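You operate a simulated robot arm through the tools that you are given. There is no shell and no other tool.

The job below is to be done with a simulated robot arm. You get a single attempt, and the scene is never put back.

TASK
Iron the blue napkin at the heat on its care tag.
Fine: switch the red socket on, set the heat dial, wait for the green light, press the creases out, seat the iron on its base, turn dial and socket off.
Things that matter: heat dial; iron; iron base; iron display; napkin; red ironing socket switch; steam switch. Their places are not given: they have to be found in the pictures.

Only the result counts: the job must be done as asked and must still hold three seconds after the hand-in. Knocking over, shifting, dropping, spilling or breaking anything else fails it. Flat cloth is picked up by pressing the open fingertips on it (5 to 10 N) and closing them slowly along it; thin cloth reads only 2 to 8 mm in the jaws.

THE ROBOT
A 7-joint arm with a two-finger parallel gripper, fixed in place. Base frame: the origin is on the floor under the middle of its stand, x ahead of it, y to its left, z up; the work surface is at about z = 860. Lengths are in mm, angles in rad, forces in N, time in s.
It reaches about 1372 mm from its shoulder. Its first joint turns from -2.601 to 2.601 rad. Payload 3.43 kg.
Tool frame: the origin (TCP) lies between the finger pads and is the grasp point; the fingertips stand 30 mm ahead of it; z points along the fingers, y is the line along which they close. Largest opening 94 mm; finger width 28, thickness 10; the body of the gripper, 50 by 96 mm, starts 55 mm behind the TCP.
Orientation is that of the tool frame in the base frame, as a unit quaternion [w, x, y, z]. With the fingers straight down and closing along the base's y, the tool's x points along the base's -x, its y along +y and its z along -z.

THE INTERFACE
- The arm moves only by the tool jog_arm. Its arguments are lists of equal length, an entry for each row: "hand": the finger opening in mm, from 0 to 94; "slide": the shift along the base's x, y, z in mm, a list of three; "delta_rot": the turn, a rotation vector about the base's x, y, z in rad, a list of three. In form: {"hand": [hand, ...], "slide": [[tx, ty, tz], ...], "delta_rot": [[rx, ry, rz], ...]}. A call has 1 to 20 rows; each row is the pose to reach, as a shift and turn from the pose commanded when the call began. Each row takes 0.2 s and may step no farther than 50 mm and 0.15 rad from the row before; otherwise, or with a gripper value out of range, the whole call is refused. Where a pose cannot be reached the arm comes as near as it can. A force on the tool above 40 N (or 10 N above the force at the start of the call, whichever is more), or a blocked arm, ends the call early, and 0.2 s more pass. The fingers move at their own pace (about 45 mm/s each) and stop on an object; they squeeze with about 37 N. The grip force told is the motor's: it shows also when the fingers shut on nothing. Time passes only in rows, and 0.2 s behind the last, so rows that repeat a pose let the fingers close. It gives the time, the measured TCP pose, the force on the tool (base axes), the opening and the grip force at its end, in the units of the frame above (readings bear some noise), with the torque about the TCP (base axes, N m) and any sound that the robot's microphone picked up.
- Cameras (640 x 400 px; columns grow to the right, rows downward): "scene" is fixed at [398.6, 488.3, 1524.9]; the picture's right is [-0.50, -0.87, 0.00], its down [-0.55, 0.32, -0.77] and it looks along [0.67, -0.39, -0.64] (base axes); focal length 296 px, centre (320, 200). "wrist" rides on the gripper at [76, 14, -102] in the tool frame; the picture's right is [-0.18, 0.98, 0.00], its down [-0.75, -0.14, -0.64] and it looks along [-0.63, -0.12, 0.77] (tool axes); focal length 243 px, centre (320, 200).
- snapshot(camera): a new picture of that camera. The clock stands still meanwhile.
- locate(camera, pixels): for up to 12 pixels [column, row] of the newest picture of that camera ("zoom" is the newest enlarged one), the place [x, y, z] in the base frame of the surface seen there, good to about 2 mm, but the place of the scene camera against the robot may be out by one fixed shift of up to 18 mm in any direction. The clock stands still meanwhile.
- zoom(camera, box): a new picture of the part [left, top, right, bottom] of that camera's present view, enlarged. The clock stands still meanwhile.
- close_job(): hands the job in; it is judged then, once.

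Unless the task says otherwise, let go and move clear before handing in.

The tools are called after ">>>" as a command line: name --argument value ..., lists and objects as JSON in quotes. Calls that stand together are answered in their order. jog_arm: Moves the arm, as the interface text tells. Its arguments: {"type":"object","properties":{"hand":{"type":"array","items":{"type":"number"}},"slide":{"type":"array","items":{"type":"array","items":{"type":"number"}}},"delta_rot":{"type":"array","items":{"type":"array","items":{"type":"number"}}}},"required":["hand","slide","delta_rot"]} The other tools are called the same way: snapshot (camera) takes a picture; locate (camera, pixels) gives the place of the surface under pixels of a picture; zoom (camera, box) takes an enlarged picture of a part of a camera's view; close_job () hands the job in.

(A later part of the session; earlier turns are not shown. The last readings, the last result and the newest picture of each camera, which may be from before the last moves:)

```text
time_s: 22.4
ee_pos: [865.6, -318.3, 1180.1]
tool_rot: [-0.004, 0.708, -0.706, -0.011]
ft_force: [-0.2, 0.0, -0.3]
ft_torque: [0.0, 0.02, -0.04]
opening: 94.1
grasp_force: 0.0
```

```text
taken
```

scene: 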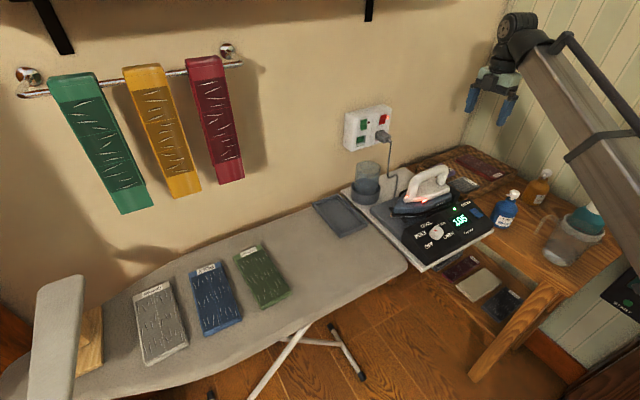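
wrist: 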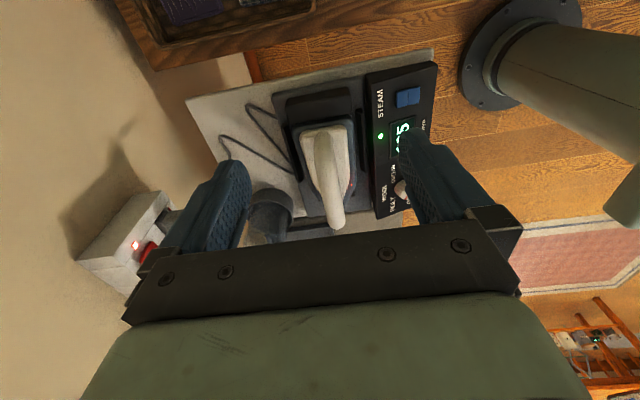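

The green light is lit and the display reads 105. I'll zoom on the iron and measure its handle and body.

>>> zoom --camera "wrist" --box '[230, 50, 450, 240]'

>>> locate --camera "wrist" --pixels '[[326, 145], [329, 165], [332, 185], [335, 205], [337, 222], [318, 165], [340, 163], [322, 185], [343, 183], [300, 160], [350, 165], [323, 128]]'

>>> zoom --camera "scene" --box '[380, 155, 490, 245]'

```text
2.11 times, centred on (340, 145) of wrist
```

zoom: 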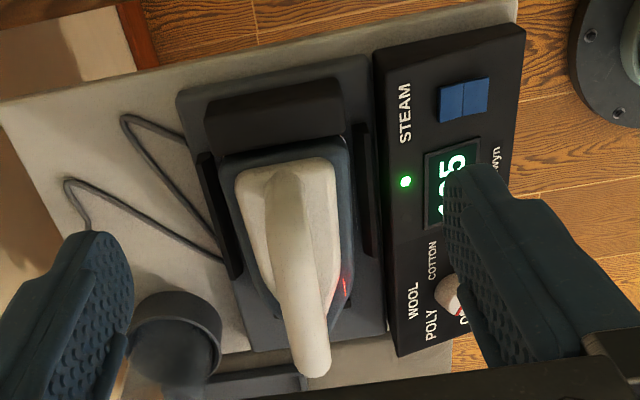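

```text
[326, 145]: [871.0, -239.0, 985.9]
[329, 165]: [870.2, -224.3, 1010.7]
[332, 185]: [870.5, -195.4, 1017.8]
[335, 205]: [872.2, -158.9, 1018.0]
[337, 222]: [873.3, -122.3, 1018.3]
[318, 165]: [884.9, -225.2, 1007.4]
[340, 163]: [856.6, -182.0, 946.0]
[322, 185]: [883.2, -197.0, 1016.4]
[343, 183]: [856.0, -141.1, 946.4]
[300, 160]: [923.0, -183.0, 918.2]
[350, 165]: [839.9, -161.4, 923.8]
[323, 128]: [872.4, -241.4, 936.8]
```

```text
4.44 times, centred on (435, 200) of scene
```

zoom: 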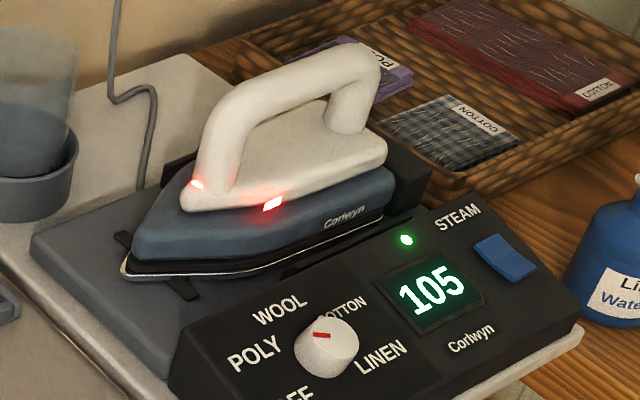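

The handle's top bar is at x≈871, z≈1018, running along y from about −225 to −110. I'll pin down the handle edges and the fixed shift between the scene and wrist cameras.

>>> locate --camera "zoom" --pixels '[[326, 337], [406, 239], [434, 290], [290, 75], [380, 70], [205, 140], [130, 268], [375, 218], [240, 185], [470, 155], [330, 120]]'

>>> locate --camera "wrist" --pixels '[[318, 180], [339, 180], [319, 200], [343, 200], [325, 215], [347, 215], [371, 137], [408, 97], [308, 112], [355, 130], [352, 190], [330, 205]]'

>>> locate --camera "scene" --pixels '[[195, 272], [224, 264], [206, 332], [240, 320], [187, 277], [162, 284], [245, 263], [258, 246], [290, 296], [262, 308], [189, 345], [200, 250]]'

```text
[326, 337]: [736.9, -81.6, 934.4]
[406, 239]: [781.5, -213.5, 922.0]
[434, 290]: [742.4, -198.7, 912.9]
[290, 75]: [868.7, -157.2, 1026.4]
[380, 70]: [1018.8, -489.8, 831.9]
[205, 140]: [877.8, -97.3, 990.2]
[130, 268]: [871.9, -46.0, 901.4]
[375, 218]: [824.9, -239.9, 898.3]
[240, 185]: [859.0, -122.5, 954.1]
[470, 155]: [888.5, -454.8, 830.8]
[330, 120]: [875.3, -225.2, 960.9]
```

```text
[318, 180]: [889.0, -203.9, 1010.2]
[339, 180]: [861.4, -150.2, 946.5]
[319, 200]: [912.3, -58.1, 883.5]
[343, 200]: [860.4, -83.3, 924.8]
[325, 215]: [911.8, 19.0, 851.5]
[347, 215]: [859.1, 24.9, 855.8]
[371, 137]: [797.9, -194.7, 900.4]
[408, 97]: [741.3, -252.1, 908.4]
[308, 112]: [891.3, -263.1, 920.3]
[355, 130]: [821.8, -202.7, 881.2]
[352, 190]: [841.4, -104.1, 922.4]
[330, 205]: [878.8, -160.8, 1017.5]
```

```text
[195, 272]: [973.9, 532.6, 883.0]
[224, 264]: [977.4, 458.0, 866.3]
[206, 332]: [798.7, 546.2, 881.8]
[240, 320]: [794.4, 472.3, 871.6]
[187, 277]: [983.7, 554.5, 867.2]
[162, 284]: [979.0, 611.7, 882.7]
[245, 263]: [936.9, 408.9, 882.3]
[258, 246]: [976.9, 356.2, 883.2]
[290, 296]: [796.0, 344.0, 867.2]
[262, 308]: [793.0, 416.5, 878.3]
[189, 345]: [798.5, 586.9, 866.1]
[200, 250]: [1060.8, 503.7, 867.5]
```

Now I'll measure the blue napkin's corners and its neighbours' edges precisely in a zoomed scene view.

>>> zoom --camera "scene" --box '[150, 230, 310, 350]'

>>> locate --camera "zoom" --pixels '[[135, 165], [248, 130], [200, 330], [300, 295], [218, 132], [160, 148], [150, 185], [235, 165], [195, 275], [350, 290], [395, 250], [140, 345]]'

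```text
3.33 times, centred on (230, 290) of scene
```

zoom: 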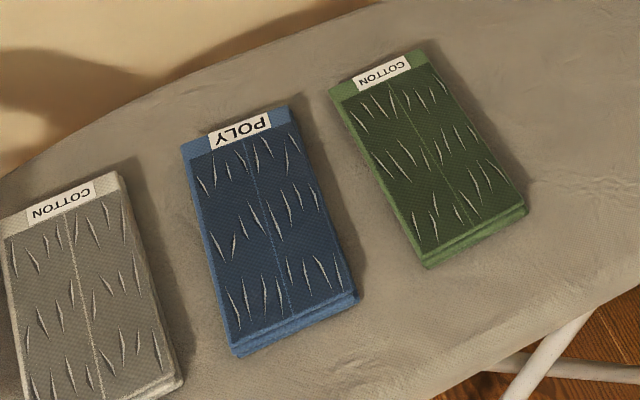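

```text
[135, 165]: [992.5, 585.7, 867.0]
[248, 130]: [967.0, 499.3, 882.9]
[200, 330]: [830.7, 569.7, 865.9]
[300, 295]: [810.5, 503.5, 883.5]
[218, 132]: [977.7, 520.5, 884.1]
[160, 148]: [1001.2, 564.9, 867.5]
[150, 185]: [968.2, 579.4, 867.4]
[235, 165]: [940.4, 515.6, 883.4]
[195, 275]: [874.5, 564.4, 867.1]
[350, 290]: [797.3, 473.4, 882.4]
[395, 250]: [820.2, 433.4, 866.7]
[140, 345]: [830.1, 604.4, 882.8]
```

I'll pick the exact corners of the blue napkin, and the facing edges of the grey and green ones.

>>> locate --camera "zoom" --pixels '[[185, 147], [287, 110], [353, 290], [236, 338], [117, 175], [180, 372], [333, 90], [423, 255], [190, 160], [292, 126], [212, 240], [322, 205]]'

```text
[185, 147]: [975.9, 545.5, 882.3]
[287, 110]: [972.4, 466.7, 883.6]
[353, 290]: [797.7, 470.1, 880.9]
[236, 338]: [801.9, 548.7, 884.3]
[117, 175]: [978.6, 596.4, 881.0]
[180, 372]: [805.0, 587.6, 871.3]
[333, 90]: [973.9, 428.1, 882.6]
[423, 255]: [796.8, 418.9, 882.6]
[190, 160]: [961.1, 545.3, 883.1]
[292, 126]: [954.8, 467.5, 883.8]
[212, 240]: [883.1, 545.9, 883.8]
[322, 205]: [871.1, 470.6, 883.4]
```

The napkin spans about 178 × 79 mm, with about 44 mm free on each side. I'll cross-check the camera shift using the green lamp and other sharp features in both views.

>>> locate --camera "wrist" --pixels '[[380, 136], [398, 190], [411, 105], [400, 98], [437, 62], [367, 73]]'

>>> zoom --camera "scene" --box '[390, 180, 510, 270]'

>>> zoom --camera "wrist" --box '[340, 40, 450, 220]'

```text
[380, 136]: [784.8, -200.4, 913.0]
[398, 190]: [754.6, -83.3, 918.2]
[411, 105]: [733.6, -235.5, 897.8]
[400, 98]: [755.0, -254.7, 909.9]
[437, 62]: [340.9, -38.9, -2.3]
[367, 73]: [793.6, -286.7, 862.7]
```

```text
4.44 times, centred on (450, 225) of scene
```

zoom: 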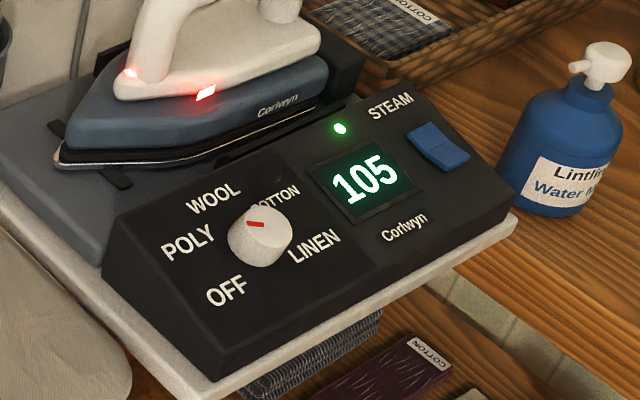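

```text
2.22 times, centred on (395, 130) of wrist
```

zoom: 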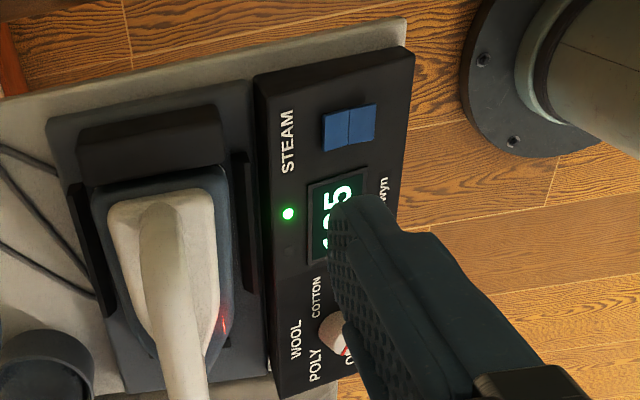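

The shift is consistent at about (+2.5,+12,−8.5), so the napkin's true centre is near (889,519) with its top at about z 874. Now I'll move over the iron's handle.

>>> jog_arm --hand '[94, 94, 94, 94, 94, 94]' --slide '[[2, 45, 0], [4, 90, -10], [6, 130, -35], [6, 155, -75], [6, 155, -115], [6, 155, -115]]' --delta_rot '[[-0.01, -0.005, 0], [-0.021, -0.01, -0.002], [-0.021, -0.01, -0.002], [-0.021, -0.01, -0.002], [-0.021, -0.01, -0.002], [-0.021, -0.01, -0.002]]'

>>> snapshot --camera "wrist"

>>> zoom --camera "scene" --box '[380, 130, 520, 240]'

```text
time_s: 23.8
ee_pos: [871.9, -163.2, 1063.8]
tool_rot: [-0.001, -0.706, 0.708, 0.0]
ft_force: [-0.6, -0.4, 0.5]
ft_torque: [0.0, 0.01, 0.04]
opening: 94.0
grasp_force: 0.1
```

```text
taken
```

wrist: 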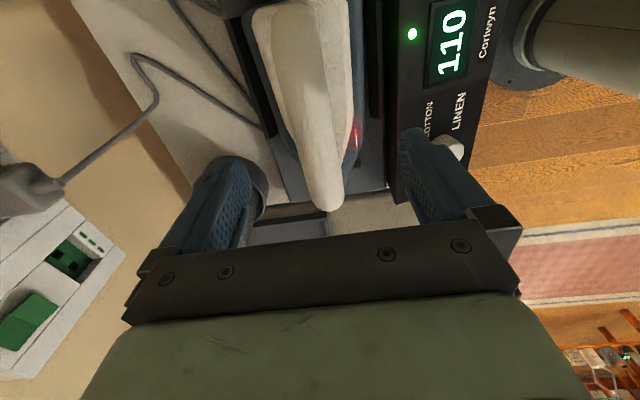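

```text
3.64 times, centred on (450, 185) of scene
```

zoom: 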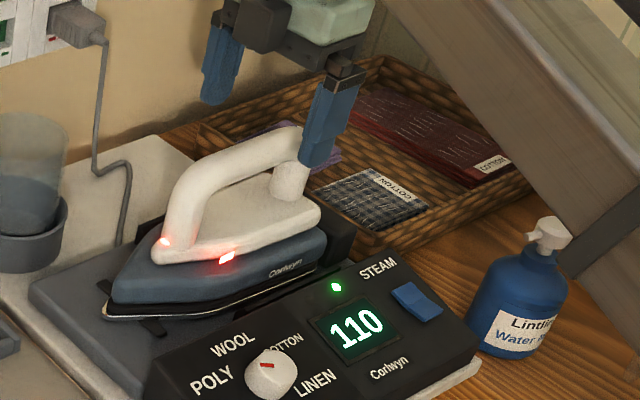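

The display reads 110 with the green lamp on. I'll check how the handle sits between the fingers and where the cup is before descending.

>>> locate --camera "wrist" --pixels '[[275, 100], [300, 100], [318, 100], [295, 150], [320, 150], [338, 150], [305, 190], [325, 195], [342, 195], [250, 190], [265, 180], [228, 165]]'

```text
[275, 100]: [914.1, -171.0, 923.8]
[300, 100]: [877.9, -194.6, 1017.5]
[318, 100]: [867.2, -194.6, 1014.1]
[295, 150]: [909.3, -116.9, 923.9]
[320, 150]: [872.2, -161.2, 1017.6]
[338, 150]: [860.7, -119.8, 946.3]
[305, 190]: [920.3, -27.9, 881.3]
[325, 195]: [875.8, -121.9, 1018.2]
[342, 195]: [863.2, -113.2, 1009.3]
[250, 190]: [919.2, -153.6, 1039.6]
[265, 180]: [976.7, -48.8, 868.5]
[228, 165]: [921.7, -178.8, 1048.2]
```

I'll zoom in to find both handle edges at the grip height.

>>> zoom --camera "wrist" --box '[240, 80, 400, 220]'

>>> locate --camera "zoom" --pixels '[[265, 150], [280, 150], [300, 150], [320, 150], [340, 150], [355, 150], [370, 150], [290, 250], [310, 250], [330, 250], [350, 250], [375, 250]]'

```text
2.86 times, centred on (320, 150) of wrist
```

zoom: 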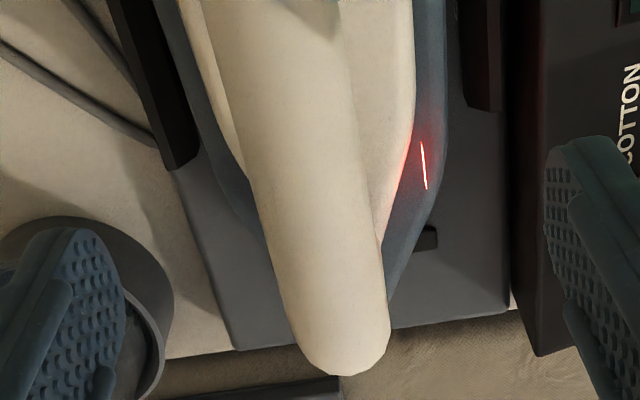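

```text
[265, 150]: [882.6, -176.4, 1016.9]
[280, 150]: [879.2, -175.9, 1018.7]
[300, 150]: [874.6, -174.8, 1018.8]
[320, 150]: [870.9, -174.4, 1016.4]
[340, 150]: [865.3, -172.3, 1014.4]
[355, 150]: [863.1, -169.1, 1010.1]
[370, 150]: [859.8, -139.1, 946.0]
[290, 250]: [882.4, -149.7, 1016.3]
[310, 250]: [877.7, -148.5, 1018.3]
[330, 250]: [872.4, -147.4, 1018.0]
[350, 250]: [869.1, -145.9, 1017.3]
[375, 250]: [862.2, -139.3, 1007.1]
```

The handle bar is about 27 mm wide, centred at x≈875, z≈1004. I'll descend to z≈1002 and close on it.

>>> jog_arm --hand '[94, 94, 60, 40, 20, 10, 10, 10]' --slide '[[3, 0, -35], [3, 0, -62], [3, 0, -62], [3, 0, -62], [3, 0, -62], [3, 0, -62], [3, 0, -62], [3, 0, -62]]' --delta_rot '[[0, 0, 0], [0, 0, 0], [0, 0, 0], [0, 0, 0], [0, 0, 0], [0, 0, 0], [0, 0, 0], [0, 0, 0]]'

>>> snapshot --camera "wrist"

>>> zoom --camera "scene" --box '[380, 130, 520, 240]'

```text
time_s: 25.6
ee_pos: [874.9, -163.8, 1000.7]
tool_rot: [-0.001, -0.706, 0.708, -0.001]
ft_force: [2.6, -0.2, -0.1]
ft_torque: [-0.06, 0.02, 0.02]
opening: 33.1
grasp_force: 36.9
```

```text
taken
```

wrist: 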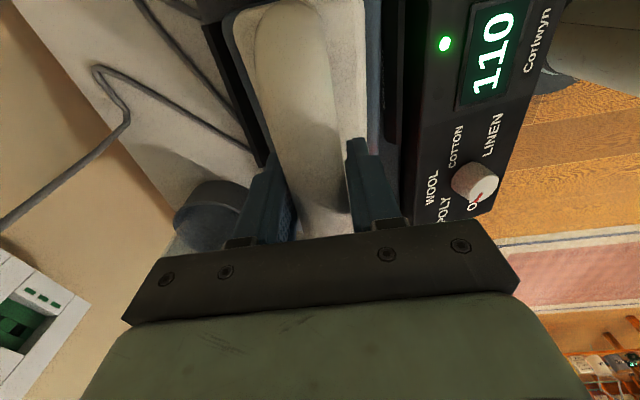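

```text
3.64 times, centred on (450, 185) of scene
```

zoom: 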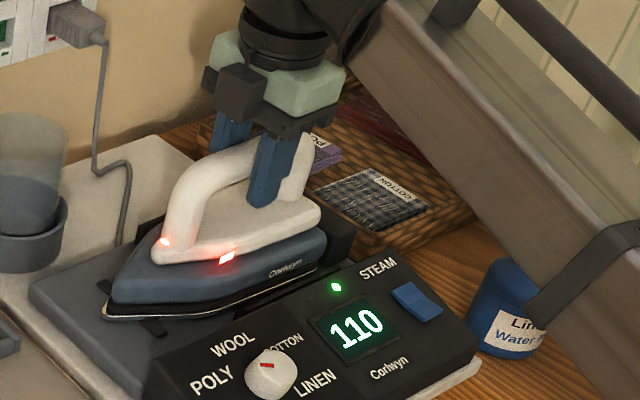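

The handle is held, with the opening at 33 mm and 37 N grip. Its seated TCP is (874.9,−163.8,1000.7). I'll lift slowly and check the weight and tilt.

>>> jog_arm --hand '[10, 10, 10, 10, 10]' --slide '[[0, 0, 8], [0, 0, 20], [0, 0, 40], [0, 0, 60], [0, 0, 60]]' --delta_rot '[[0, 0, 0], [0, 0, 0], [0, 0, 0], [0, 0, 0], [0, 0, 0]]'

>>> zoom --camera "scene" --box '[370, 100, 530, 240]'

>>> snapshot --camera "wrist"

```text
time_s: 26.8
ee_pos: [874.3, -164.1, 1062.3]
tool_rot: [0.0, -0.706, 0.708, 0.0]
ft_force: [0.0, -0.6, -9.4]
ft_torque: [-0.06, -0.01, 0.0]
opening: 33.2
grasp_force: 37.4
```

```text
2.86 times, centred on (450, 170) of scene
```

zoom: 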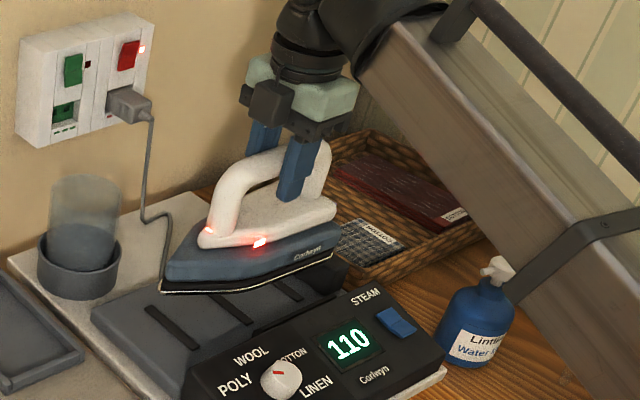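

```text
taken
```

wrist: 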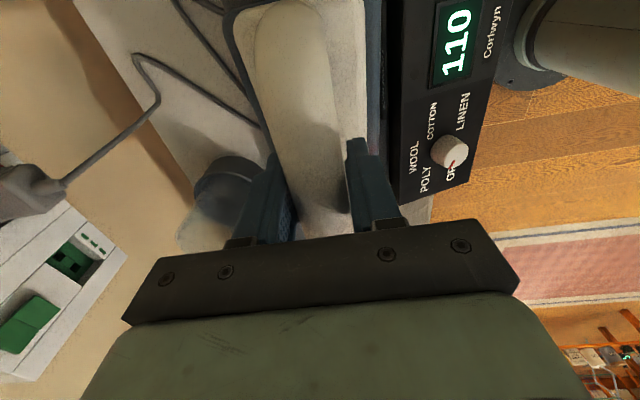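

The iron is lifted and weighs about 9.4 N, with almost no torque. I'll check that it is level and how far the sole sits below the TCP.

>>> locate --camera "zoom" --pixels '[[165, 287], [163, 283], [200, 287], [250, 277], [300, 264], [330, 253], [210, 232], [330, 205], [258, 243], [190, 270], [250, 262], [320, 243]]'

>>> zoom --camera "scene" --box '[400, 140, 465, 190]'

```text
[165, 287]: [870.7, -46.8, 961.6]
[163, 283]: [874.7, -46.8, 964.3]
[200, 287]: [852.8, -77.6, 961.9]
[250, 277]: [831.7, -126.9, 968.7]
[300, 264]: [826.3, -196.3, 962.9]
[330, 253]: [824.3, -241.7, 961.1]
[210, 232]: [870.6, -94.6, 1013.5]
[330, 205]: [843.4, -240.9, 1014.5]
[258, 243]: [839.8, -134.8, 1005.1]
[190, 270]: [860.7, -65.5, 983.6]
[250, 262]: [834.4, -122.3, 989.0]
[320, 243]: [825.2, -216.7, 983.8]
```

```text
8.00 times, centred on (432, 165) of scene
```

zoom: 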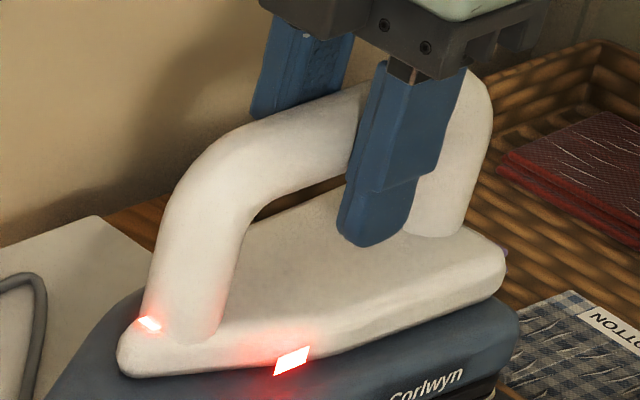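

The sole is level, about 110 mm below the TCP and about 96 mm wide at its widest, which is wider than the napkin. I'll lift high, swing over to the napkin and yaw −90° so the iron lines up with it.

>>> jog_arm --hand '[10, 10, 10, 10, 10, 10, 10, 10, 10, 10, 10, 10, 10, 10, 10, 10, 10, 10, 10, 10]' --slide '[[0, 0, 40], [0, 0, 80], [0, 0, 118], [0, 43, 118], [0, 86, 118], [0, 129, 118], [0, 172, 118], [0, 215, 118], [0, 258, 118], [0, 301, 118], [0, 344, 118], [0, 387, 118], [0, 430, 118], [0, 473, 118], [0, 516, 118], [0, 559, 118], [0, 602, 118], [0, 645, 118], [2, 683.6, 118], [2, 683.6, 118]]' --delta_rot '[[0, 0, 0], [0, 0, 0], [0, 0, 0], [0, 0, -0.1], [0, 0, -0.2], [0, 0, -0.3], [0, 0, -0.4], [0, 0, -0.5], [0, 0, -0.6], [0, 0, -0.7], [0, 0, -0.8], [0, 0, -0.9], [0, 0, -1.0], [0, 0, -1.1], [0, 0, -1.2], [0, 0, -1.3], [0, 0, -1.4], [0, 0, -1.5], [0, 0, -1.571], [0, 0, -1.571]]'

>>> snapshot --camera "scene"

>>> snapshot --camera "wrist"

```text
time_s: 29.5
ee_pos: [877.3, 237.5, 1178.6]
tool_rot: [0.0, -0.313, 0.95, -0.001]
ft_force: [-0.5, -0.1, -12.2]
ft_torque: [0.02, -0.17, 0.0]
opening: 33.1
grasp_force: 37.5
stopped in row 13: the force on the tool passed its limit at 48 N (the readings are from after the stop); the commanded pose is now the measured one
```

```text
taken
```

scene: 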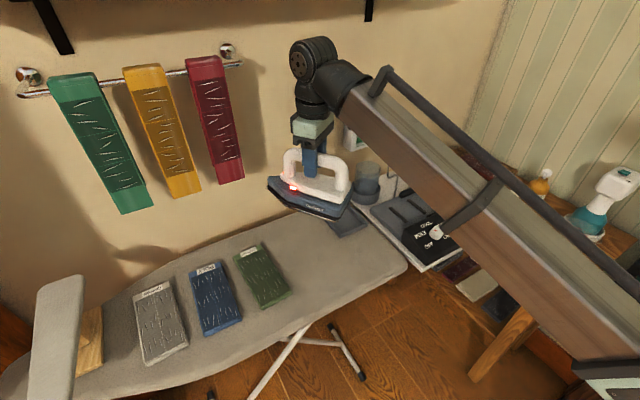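

```text
taken
```

wrist: 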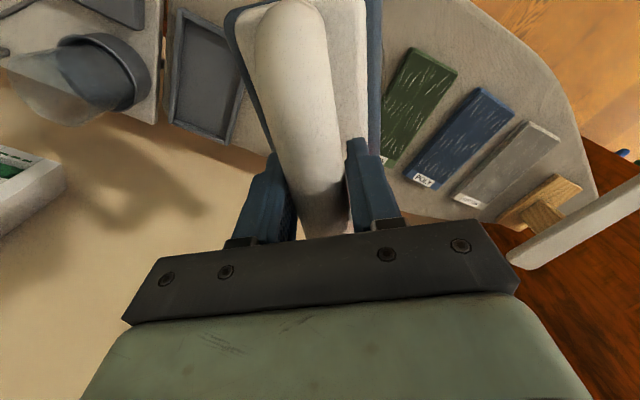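

The arm stopped at y≈237 on a force spike, though nothing is near the iron in the pictures. I'll hold still and re-read the force.

>>> jog_arm --hand '[10, 10]' --slide '[[0, 0, 0], [0, 0, 0]]' --delta_rot '[[0, 0, 0], [0, 0, 0]]'

>>> zoom --camera "scene" --box '[220, 20, 460, 240]'

```text
time_s: 30.1
ee_pos: [876.4, 238.4, 1178.9]
tool_rot: [0.001, -0.315, 0.949, -0.001]
ft_force: [1.1, 0.0, -11.7]
ft_torque: [0.14, 0.03, 0.11]
opening: 33.2
grasp_force: 36.4
```

```text
1.82 times, centred on (340, 130) of scene
```

zoom: 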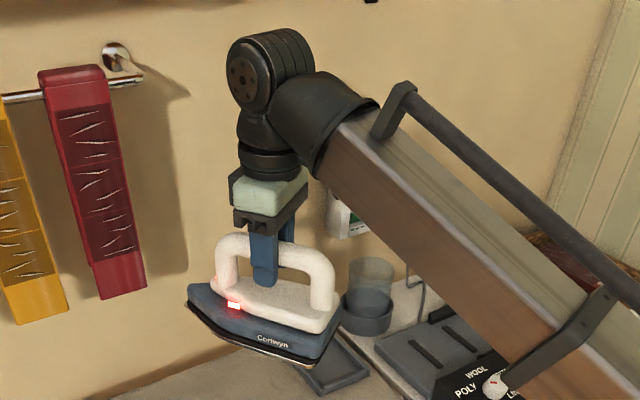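

The hold reads about the iron's weight, so nothing is pressing on it. I'll continue with gentler steps.

>>> jog_arm --hand '[10, 10, 10, 10, 10, 10, 10, 10, 10, 10]' --slide '[[0, 10, 0], [0, 30, 0], [0, 55, 0], [0, 80, 0], [0, 105, 0], [0, 130, 0], [0, 155, 0], [0, 180, 0], [0, 200, 0], [0, 210, 0]]' --delta_rot '[[0, 0, -0.03], [0, 0, -0.07], [0, 0, -0.14], [0, 0, -0.21], [0, 0, -0.28], [0, 0, -0.35], [0, 0, -0.42], [0, 0, -0.5], [0, 0, -0.57], [0, 0, -0.64]]'

>>> snapshot --camera "scene"

```text
time_s: 32.3
ee_pos: [876.5, 449.2, 1180.0]
tool_rot: [0.001, 0.002, 1.0, -0.001]
ft_force: [-0.1, -1.1, -9.5]
ft_torque: [-0.02, 0.03, -0.01]
opening: 33.2
grasp_force: 36.8
```

```text
taken
```

scene: 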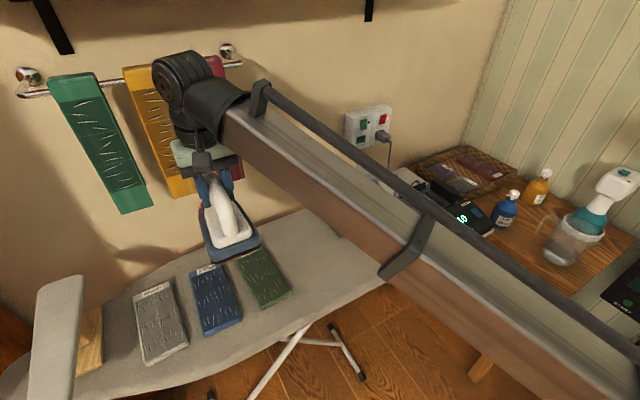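

The iron is level with its tip toward the wall. I'll move over the blue napkin and lower it to about 25 mm above contact.

>>> jog_arm --hand '[10, 10, 10, 10, 10, 10, 10, 10, 10, 10]' --slide '[[0, 20, 0], [0, 45, 0], [0, 65, 0], [0, 70.5, -20], [0, 70.5, -55], [0, 70.5, -90], [0, 70.5, -125], [0, 70.5, -150], [0, 70.5, -165], [0, 70.5, -170]]' --delta_rot '[[0, 0, 0], [0, 0, 0], [0, 0, 0], [0, 0, 0], [0, 0, 0], [0, 0, 0], [0, 0, 0], [0, 0, 0], [0, 0, 0], [0, 0, 0]]'

>>> snapshot --camera "wrist"

>>> zoom --camera "scene" --box '[100, 160, 340, 360]'

```text
time_s: 34.5
ee_pos: [876.0, 518.4, 1010.1]
tool_rot: [0.001, 0.001, 1.0, 0.0]
ft_force: [-0.6, -0.2, -10.0]
ft_torque: [-0.04, 0.05, -0.04]
opening: 33.3
grasp_force: 37.6
```

```text
taken
```

wrist: 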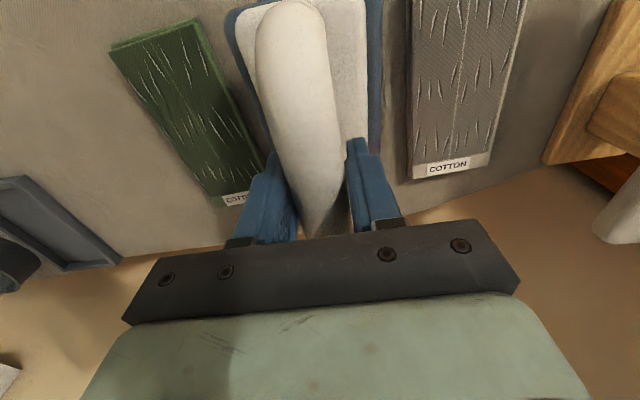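

```text
2.00 times, centred on (220, 260) of scene
```

zoom: 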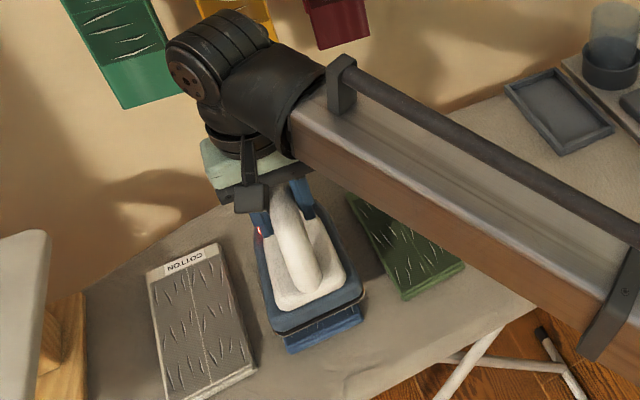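

The iron is centred over the blue napkin with both neighbours clear. I'll verify the neighbours' edges in the wrist view before pressing.

>>> locate --camera "wrist" --pixels '[[413, 60], [413, 150], [200, 30], [255, 150], [380, 90], [238, 40], [398, 150], [440, 190]]'

>>> zoom --camera "scene" --box '[190, 240, 310, 350]'

>>> locate --camera "zoom" --pixels '[[350, 345], [300, 315], [440, 280], [330, 370], [240, 340], [480, 330]]'

```text
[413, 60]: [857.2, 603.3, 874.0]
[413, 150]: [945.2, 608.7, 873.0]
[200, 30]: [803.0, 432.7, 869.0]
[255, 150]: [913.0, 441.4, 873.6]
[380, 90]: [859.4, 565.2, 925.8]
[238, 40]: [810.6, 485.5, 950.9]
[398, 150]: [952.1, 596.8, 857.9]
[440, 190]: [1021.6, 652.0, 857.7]
```

```text
3.64 times, centred on (250, 295) of scene
```

zoom: 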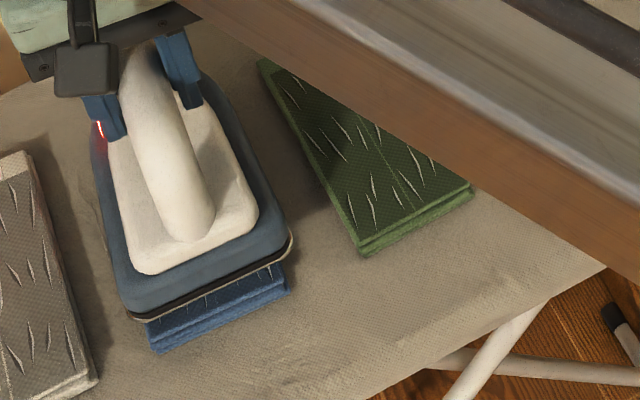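

```text
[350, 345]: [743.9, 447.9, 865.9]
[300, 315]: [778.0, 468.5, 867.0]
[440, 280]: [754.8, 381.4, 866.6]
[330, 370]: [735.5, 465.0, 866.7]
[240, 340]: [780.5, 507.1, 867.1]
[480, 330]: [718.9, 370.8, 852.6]
```

Wrist readings confirm the napkin tops at z≈873.5, with the iron's side 35 mm clear of each neighbour. I'll find where the heel edge lies relative to the napkin's front edge.

>>> locate --camera "zoom" --pixels '[[160, 316], [215, 296], [270, 268], [220, 290], [205, 308], [160, 325], [275, 278], [150, 330], [225, 278], [220, 300]]'

```text
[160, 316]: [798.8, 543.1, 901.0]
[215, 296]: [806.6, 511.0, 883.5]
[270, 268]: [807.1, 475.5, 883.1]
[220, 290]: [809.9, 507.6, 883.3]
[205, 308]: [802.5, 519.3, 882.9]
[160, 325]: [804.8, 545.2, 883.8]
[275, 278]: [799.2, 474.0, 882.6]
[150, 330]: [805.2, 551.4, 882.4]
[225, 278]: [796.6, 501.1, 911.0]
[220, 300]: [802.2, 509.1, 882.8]
```

The heel sits at u≈−76 and the wide part reaches u≈+50. I'll start with a press at x≈870, descending slowly while watching the force.

>>> jog_arm --hand '[10, 10, 10, 10, 10, 10, 10]' --slide '[[-3, 0.5, -4], [-6, 1, -9], [-6, 1, -13], [-6, 1, -16], [-6, 1, -18], [-6, 1, -20], [-6, 1, -20]]' --delta_rot '[[0, 0, 0], [0, 0, 0], [0, 0, 0], [0, 0, 0], [0, 0, 0], [0, 0, 0], [0, 0, 0]]'

```text
time_s: 36.1
ee_pos: [869.8, 520.1, 992.8]
tool_rot: [0.001, 0.001, 1.0, 0.0]
ft_force: [2.7, 2.9, 17.9]
ft_torque: [-0.16, 0.83, 0.0]
opening: 33.3
grasp_force: 37.1
```

Contact is made with about 27 N of pressing force. I'll hold for a couple of seconds, then look.

>>> jog_arm --hand '[10, 10, 10, 10, 10, 10, 10, 10]' --slide '[[0, 0, 0], [0, 0, 0], [0, 0, 0], [0, 0, 0], [0, 0, 0], [0, 0, 0], [0, 0, 0], [0, 0, 0]]' --delta_rot '[[0, 0, 0], [0, 0, 0], [0, 0, 0], [0, 0, 0], [0, 0, 0], [0, 0, 0], [0, 0, 0], [0, 0, 0]]'

>>> zoom --camera "scene" --box '[190, 240, 310, 350]'

>>> snapshot --camera "wrist"

```text
time_s: 37.9
ee_pos: [868.8, 519.4, 991.4]
tool_rot: [0.002, 0.001, 1.0, 0.0]
ft_force: [4.2, 3.4, 36.0]
ft_torque: [0.01, -0.07, -0.02]
opening: 33.1
grasp_force: 36.6
```

```text
3.64 times, centred on (250, 295) of scene
```

zoom: 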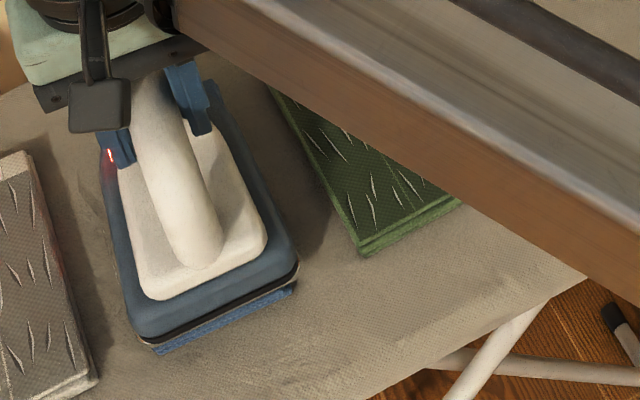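

```text
taken
```

wrist: 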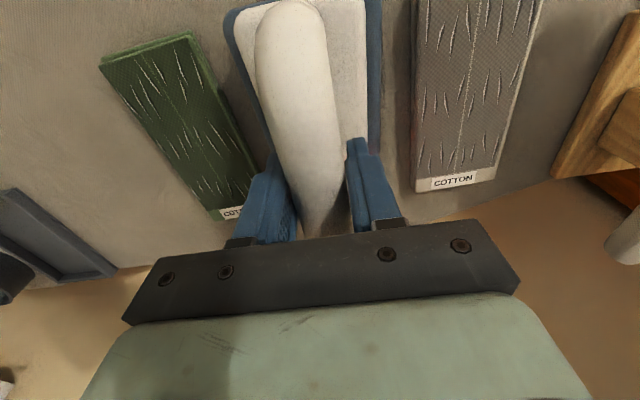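

The force settled at 36 N and the torque went to about zero, so the iron lies flat on the napkin. I'll lift, move to x≈933 and press the far half a bit more lightly.

>>> jog_arm --hand '[10, 10, 10, 10, 10, 10, 10, 10, 10, 10, 10, 10, 10]' --slide '[[0, 0, 6], [0, 0, 16], [15, 0, 22], [40, 0, 22], [60, -0.5, 20], [65, -1, 14], [65, -1, 8], [65, -1, 4], [65, -1, 2], [65, -1, 1.5], [65, -1, 1.5], [65, -1, 1.5], [65, -1, 1.5]]' --delta_rot '[[0, 0, 0], [0, 0, 0], [0, 0, 0], [0, 0, 0], [0, 0, 0], [0, 0, 0], [0, 0, 0], [0, 0, 0], [0, 0, 0], [0, 0, 0], [0, 0, 0], [0, 0, 0], [0, 0, 0]]'

>>> zoom --camera "scene" --box '[150, 200, 310, 350]'

```text
time_s: 40.7
ee_pos: [935.5, 518.4, 992.4]
tool_rot: [0.001, 0.0, 1.0, -0.001]
ft_force: [1.2, 1.7, -0.4]
ft_torque: [-0.09, 0.24, -0.05]
opening: 33.3
grasp_force: 37.2
```

```text
2.67 times, centred on (230, 275) of scene
```

zoom: 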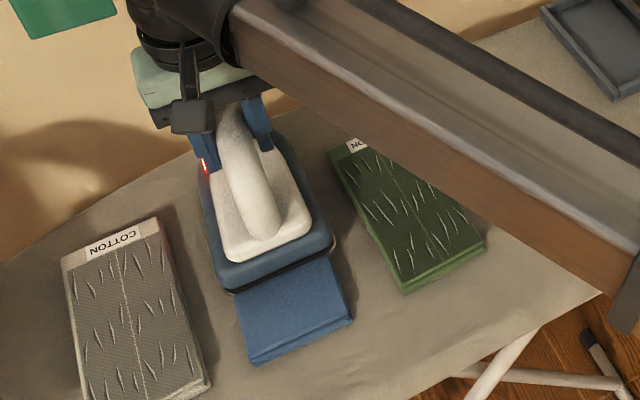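

The front half of the napkin is already smooth. I'll press a bit more firmly here and hold.

>>> jog_arm --hand '[10, 10, 10, 10, 10, 10, 10, 10, 10]' --slide '[[0, 0, -1], [0, 0, -1.5], [0, 0, -1.5], [0, 0, -1.5], [0, 0, -1.5], [0, 0, -1.5], [0, 0, -1.5], [0, 0, -1.5], [0, 0, -1.5]]' --delta_rot '[[0, 0, 0], [0, 0, 0], [0, 0, 0], [0, 0, 0], [0, 0, 0], [0, 0, 0], [0, 0, 0], [0, 0, 0], [0, 0, 0]]'

```text
time_s: 42.7
ee_pos: [935.4, 519.2, 991.2]
tool_rot: [0.001, 0.001, 1.0, -0.001]
ft_force: [3.4, 1.6, 23.2]
ft_torque: [0.03, 0.6, -0.06]
opening: 33.2
grasp_force: 36.9
```

The far half has been pressed with about 33 N. I'll lift well clear and inspect the whole napkin.

>>> jog_arm --hand '[10, 10, 10, 10, 10, 10, 10, 10, 10, 10, 10]' --slide '[[0, 0, 5], [0, 0, 18], [-10, 0, 45], [-25, 0, 80], [-40, 0, 115], [-50, -10, 150], [-55, -30, 180], [-58, -55, 190], [-58, -80, 190], [-58, -100, 190], [-58, -105, 190]]' --delta_rot '[[0, 0, 0], [0, 0, 0], [0, 0, 0], [0, 0, 0], [0, 0, 0], [0, 0, 0], [0, 0, 0], [0, 0, 0], [0, 0, 0], [0, 0, 0], [0, 0, 0]]'

>>> zoom --camera "scene" --box '[150, 220, 310, 350]'

>>> snapshot --camera "wrist"

```text
time_s: 45.1
ee_pos: [876.2, 413.6, 1177.9]
tool_rot: [0.001, 0.001, 1.0, -0.001]
ft_force: [-0.4, 0.7, -10.6]
ft_torque: [-0.01, 0.04, -0.01]
opening: 32.8
grasp_force: 37.2
```

```text
3.08 times, centred on (230, 285) of scene
```

zoom: 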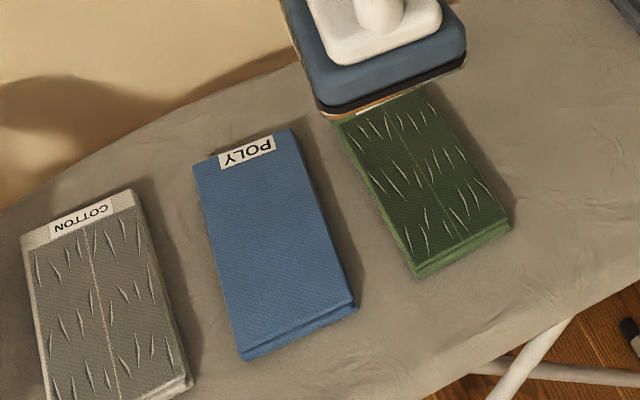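

```text
taken
```

wrist: 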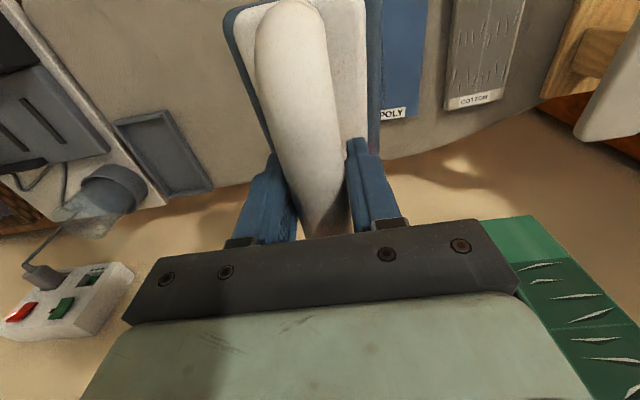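

The blue napkin now looks smooth along its whole length. A closer zoom will confirm no creases remain.

>>> zoom --camera "scene" --box '[190, 255, 250, 345]'

```text
4.44 times, centred on (220, 300) of scene
```

zoom: 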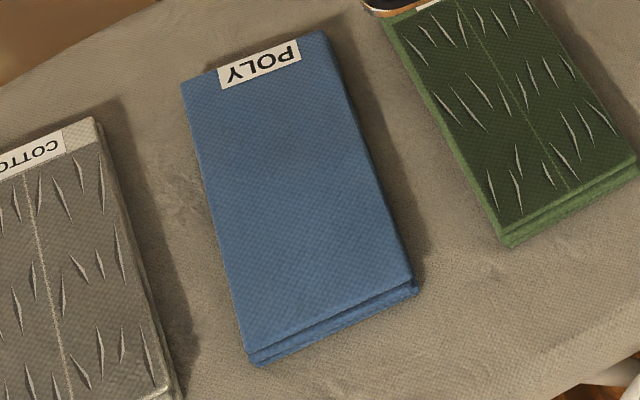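

Every crease is gone. Now I'll carry the iron back toward its base, yawing back by +90° in gentle steps.

>>> jog_arm --hand '[10, 10, 10, 10, 10, 10, 10, 10, 10, 10, 10, 10, 10, 10, 10, 10, 10]' --slide '[[0, -8, 2], [0, -23, 2], [0, -45, 2], [0, -70, 2], [0, -95, 2], [0, -120, 2], [0, -145, 2], [0, -170, 2], [0, -195, 2], [0, -220, 2], [0, -245, 2], [0, -270, 2], [0, -295, 2], [0, -320, 2], [0, -340, 2], [0, -355, 2], [0, -360, 2]]' --delta_rot '[[0, 0, 0.02], [0, 0, 0.06], [0, 0, 0.12], [0, 0, 0.19], [0, 0, 0.26], [0, 0, 0.33], [0, 0, 0.4], [0, 0, 0.47], [0, 0, 0.54], [0, 0, 0.61], [0, 0, 0.68], [0, 0, 0.75], [0, 0, 0.82], [0, 0, 0.89], [0, 0, 0.95], [0, 0, 0.99], [0, 0, 1.0]]'

>>> snapshot --camera "scene"

```text
time_s: 47.2
ee_pos: [878.7, 218.3, 1180.4]
tool_rot: [0.003, -0.265, 0.964, 0.001]
ft_force: [1.2, 0.7, -11.7]
ft_torque: [0.01, 0.13, 0.07]
opening: 33.0
grasp_force: 36.9
stopped in row 10: the force on the tool passed its limit at 45 N (the readings are from after the stop); the commanded pose is now the measured one
```

```text
taken
```

scene: 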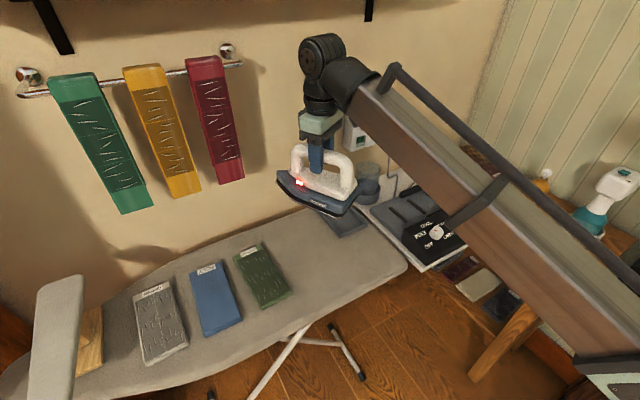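

It stopped at the same place as before: the camera bracket brushes the forearm there. I'll swing wider, about 50 mm further out in x, while finishing the turn.

>>> jog_arm --hand '[10, 10, 10, 10, 10, 10, 10, 10, 10, 10, 10, 10, 10, 10, 10, 10, 10, 10]' --slide '[[15, 0, 0], [35, 0, 0], [52, -8, 0], [58, -30, 0], [58, -55, 0], [58, -80, 0], [58, -105, 0], [58, -130, 0], [58, -155, 0], [58, -180, 0], [58, -210, 0], [58, -240, 0], [58, -270, 0], [58, -300, 0], [50, -330, 0], [30, -355, 0], [10, -375, 0], [-3, -382, 0]]' --delta_rot '[[0, 0, 0], [0, 0, 0], [0, 0, 0.03], [0, 0, 0.1], [0, 0, 0.17], [0, 0, 0.24], [0, 0, 0.31], [0, 0, 0.38], [0, 0, 0.45], [0, 0, 0.52], [0, 0, 0.59], [0, 0, 0.66], [0, 0, 0.73], [0, 0, 0.8], [0, 0, 0.87], [0, 0, 0.94], [0, 0, 1.0], [0, 0, 1.035]]'

>>> snapshot --camera "scene"

>>> snapshot --camera "wrist"

```text
time_s: 51.0
ee_pos: [875.1, -163.6, 1181.6]
tool_rot: [-0.003, 0.708, -0.706, -0.002]
ft_force: [0.6, 0.3, -10.4]
ft_torque: [-0.04, 0.0, -0.01]
opening: 32.9
grasp_force: 37.0
```

```text
taken
```

scene: 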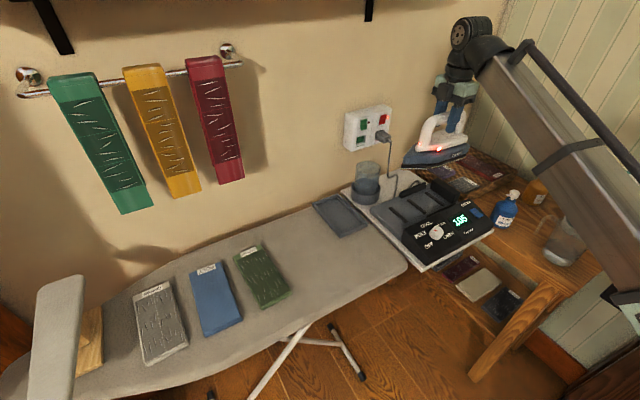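

```text
taken
```

wrist: 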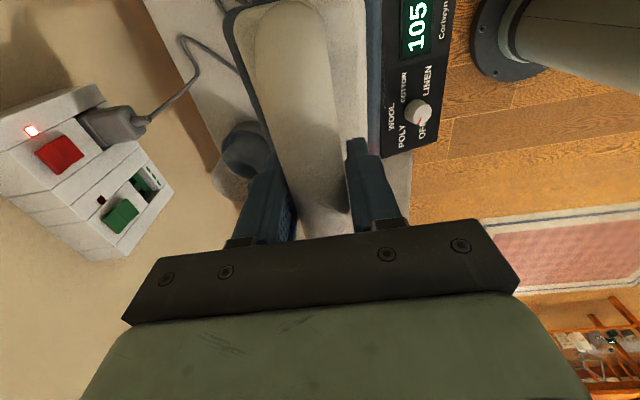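

The iron is back above its base at the original pose. I'll lower it to about 15 mm above the seat and check the alignment.

>>> jog_arm --hand '[10, 10, 10, 10, 10, 10, 10]' --slide '[[-0.5, 0, -25], [-1, -0.2, -65], [-1, -0.2, -105], [-1, -0.2, -135], [-1, -0.2, -155], [-1, -0.2, -164], [-1, -0.2, -164]]' --delta_rot '[[-0.006, 0, -0.004], [-0.006, 0, -0.004], [-0.006, 0, -0.004], [-0.006, 0, -0.004], [-0.006, 0, -0.004], [-0.006, 0, -0.004], [-0.006, 0, -0.004]]'

>>> zoom --camera "scene" --box '[370, 130, 510, 250]'

>>> snapshot --camera "wrist"

```text
time_s: 52.6
ee_pos: [874.3, -164.3, 1018.1]
tool_rot: [0.001, -0.705, 0.709, -0.001]
ft_force: [0.3, 0.6, -9.2]
ft_torque: [-0.04, 0.0, 0.01]
opening: 33.2
grasp_force: 36.7
```

```text
3.33 times, centred on (440, 190) of scene
```

zoom: 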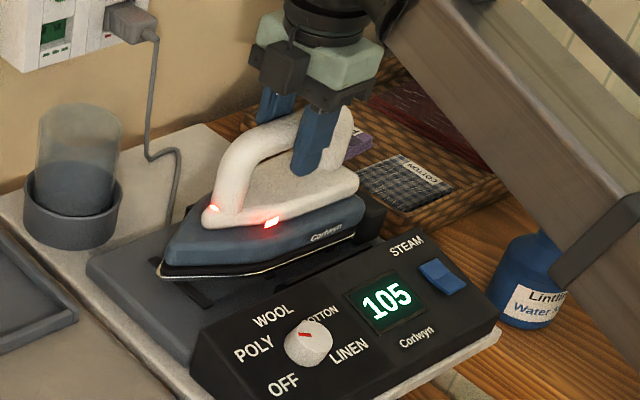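

```text
taken
```

wrist: 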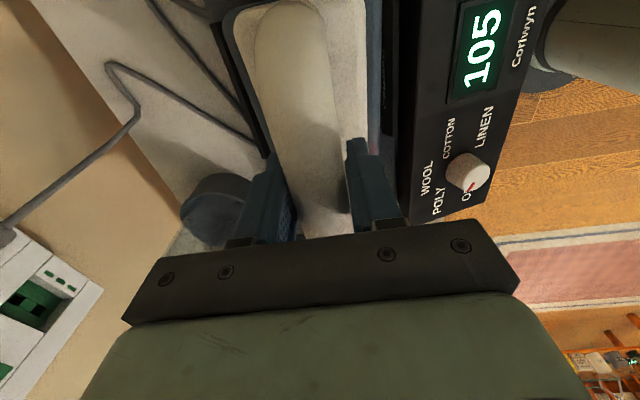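

The iron is lined up between the rails, 17 mm up. I'll lower it slowly onto the seat.

>>> jog_arm --hand '[10, 10, 10, 10, 10, 10, 10, 10]' --slide '[[0.3, 0.2, -5], [0.3, 0.3, -9], [0.3, 0.3, -12], [0.3, 0.3, -14], [0.3, 0.3, -15.5], [0.3, 0.3, -16.5], [0.3, 0.3, -17], [0.3, 0.3, -17]]' --delta_rot '[[0, 0, 0], [0, 0, 0], [0, 0, 0], [0, 0, 0], [0, 0, 0], [0, 0, 0], [0, 0, 0], [0, 0, 0]]'

>>> zoom --camera "scene" --box '[370, 130, 510, 250]'

```text
time_s: 54.4
ee_pos: [874.8, -164.6, 1001.9]
tool_rot: [0.002, -0.705, 0.709, -0.001]
ft_force: [-0.2, -6.5, 8.3]
ft_torque: [0.83, 0.01, 0.03]
opening: 33.3
grasp_force: 36.7
```

```text
3.33 times, centred on (440, 190) of scene
```

zoom: 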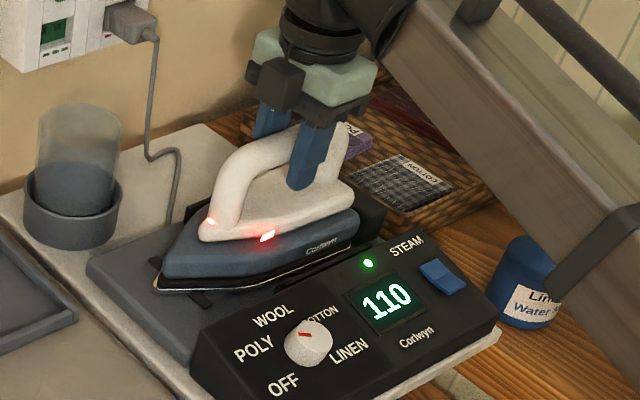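

The green lamp is back at 110, so the base senses the iron, and the weight is resting on it. I'll open the fingers and rise.

>>> jog_arm --hand '[45, 70, 94, 94, 94, 94, 94]' --slide '[[0, 0, 0], [0, 0, 0], [0, 0, 0], [0, 0, 20], [0, 0, 60], [0, 0, 100], [0, 0, 100]]' --delta_rot '[[0, 0, 0], [0, 0, 0], [0, 0, 0], [0, 0, 0], [0, 0, 0], [0, 0, 0], [0, 0, 0]]'

>>> zoom --camera "scene" --box '[370, 130, 510, 250]'

>>> snapshot --camera "wrist"

```text
time_s: 56.0
ee_pos: [875.1, -162.9, 1101.7]
tool_rot: [0.0, -0.705, 0.709, 0.0]
ft_force: [0.0, 0.2, 1.2]
ft_torque: [0.0, 0.0, 0.01]
opening: 94.1
grasp_force: 0.0
```

```text
3.33 times, centred on (440, 190) of scene
```

zoom: 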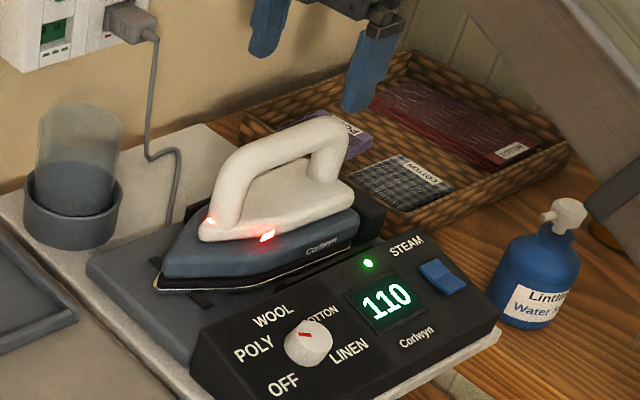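

```text
taken
```

wrist: 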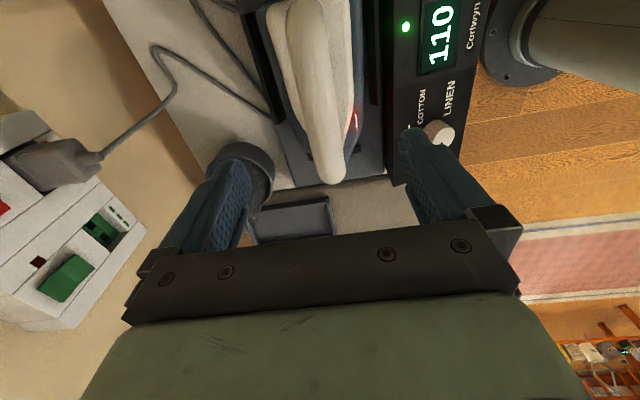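

The iron is standing on its base with the green lamp on. I'll compare its position with the original readings at the same scene pixels.

>>> snapshot --camera "scene"

>>> locate --camera "scene" --pixels '[[428.25, 171.9], [392.25, 215.3], [447.4, 204.05], [409.1, 186.5], [417, 196.6], [437.25, 182]]'

>>> locate --camera "wrist" --pixels '[[305, 60], [318, 110], [330, 160], [290, 60], [345, 130], [300, 120]]'

```text
taken
```

scene: 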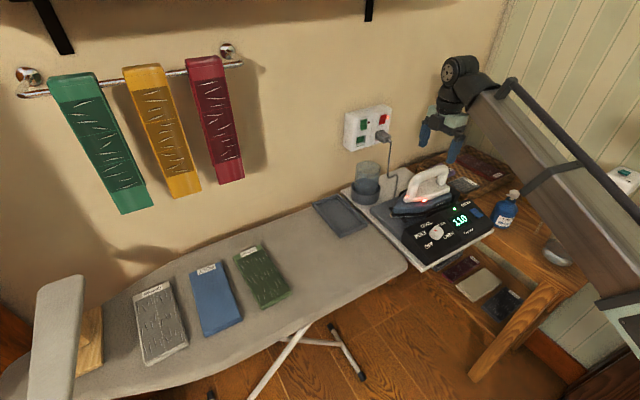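

```text
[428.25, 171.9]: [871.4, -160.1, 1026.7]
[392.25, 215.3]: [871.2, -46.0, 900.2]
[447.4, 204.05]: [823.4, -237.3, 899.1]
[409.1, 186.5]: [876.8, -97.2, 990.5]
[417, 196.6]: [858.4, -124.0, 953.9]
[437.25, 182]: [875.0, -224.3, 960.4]
```

```text
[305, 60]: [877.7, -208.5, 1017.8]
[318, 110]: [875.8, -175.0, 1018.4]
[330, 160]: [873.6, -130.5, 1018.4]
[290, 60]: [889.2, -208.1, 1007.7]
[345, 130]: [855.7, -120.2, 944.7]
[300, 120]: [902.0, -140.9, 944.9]
```

The iron's position matches its original seat to within 2–3 mm. Next, I'll turn the dial off, starting by rising and yawing to 60°, the reverse of the earlier turn.

>>> jog_arm --hand '[94, 94, 80, 60, 60, 60]' --slide '[[0, 0, 35], [0, 10, 70], [-10, 20, 74], [-20, 33, 74], [-20, 33, 74], [-20, 33, 74]]' --delta_rot '[[0, 0, 0], [0, 0, -0.13], [0, 0, -0.26], [0, 0, -0.39], [0, 0, -0.518], [0, 0, -0.518]]'

>>> jog_arm --hand '[60, 60, 60, 60, 60, 60, 60]' --slide '[[-35, 12, -10], [-75, 25, -30], [-105, 40, -60], [-125, 50, -95], [-138, 53, -125], [-143, 53, -155], [-143, 53, -155]]' --delta_rot '[[0, -0.05, 0], [0, -0.1, 0], [0, -0.16, 0], [0, -0.21, 0], [0, -0.27, 0], [0, -0.27, 0], [0, -0.27, 0]]'

>>> snapshot --camera "wrist"

```text
time_s: 57.4
ee_pos: [855.2, -129.4, 1174.4]
tool_rot: [0.0, -0.5, 0.866, -0.001]
ft_force: [0.5, 0.2, -0.1]
ft_torque: [-0.06, 0.01, 0.01]
opening: 59.8
grasp_force: 0.0
```

```text
time_s: 59.0
ee_pos: [711.0, -76.7, 1021.4]
tool_rot: [0.117, -0.496, 0.857, -0.068]
ft_force: [0.1, 0.9, -0.5]
ft_torque: [-0.03, 0.02, -0.01]
opening: 59.8
grasp_force: 0.2
```

```text
taken
```

wrist: 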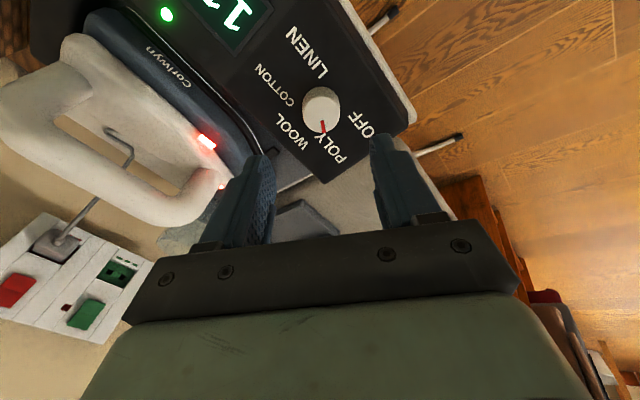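

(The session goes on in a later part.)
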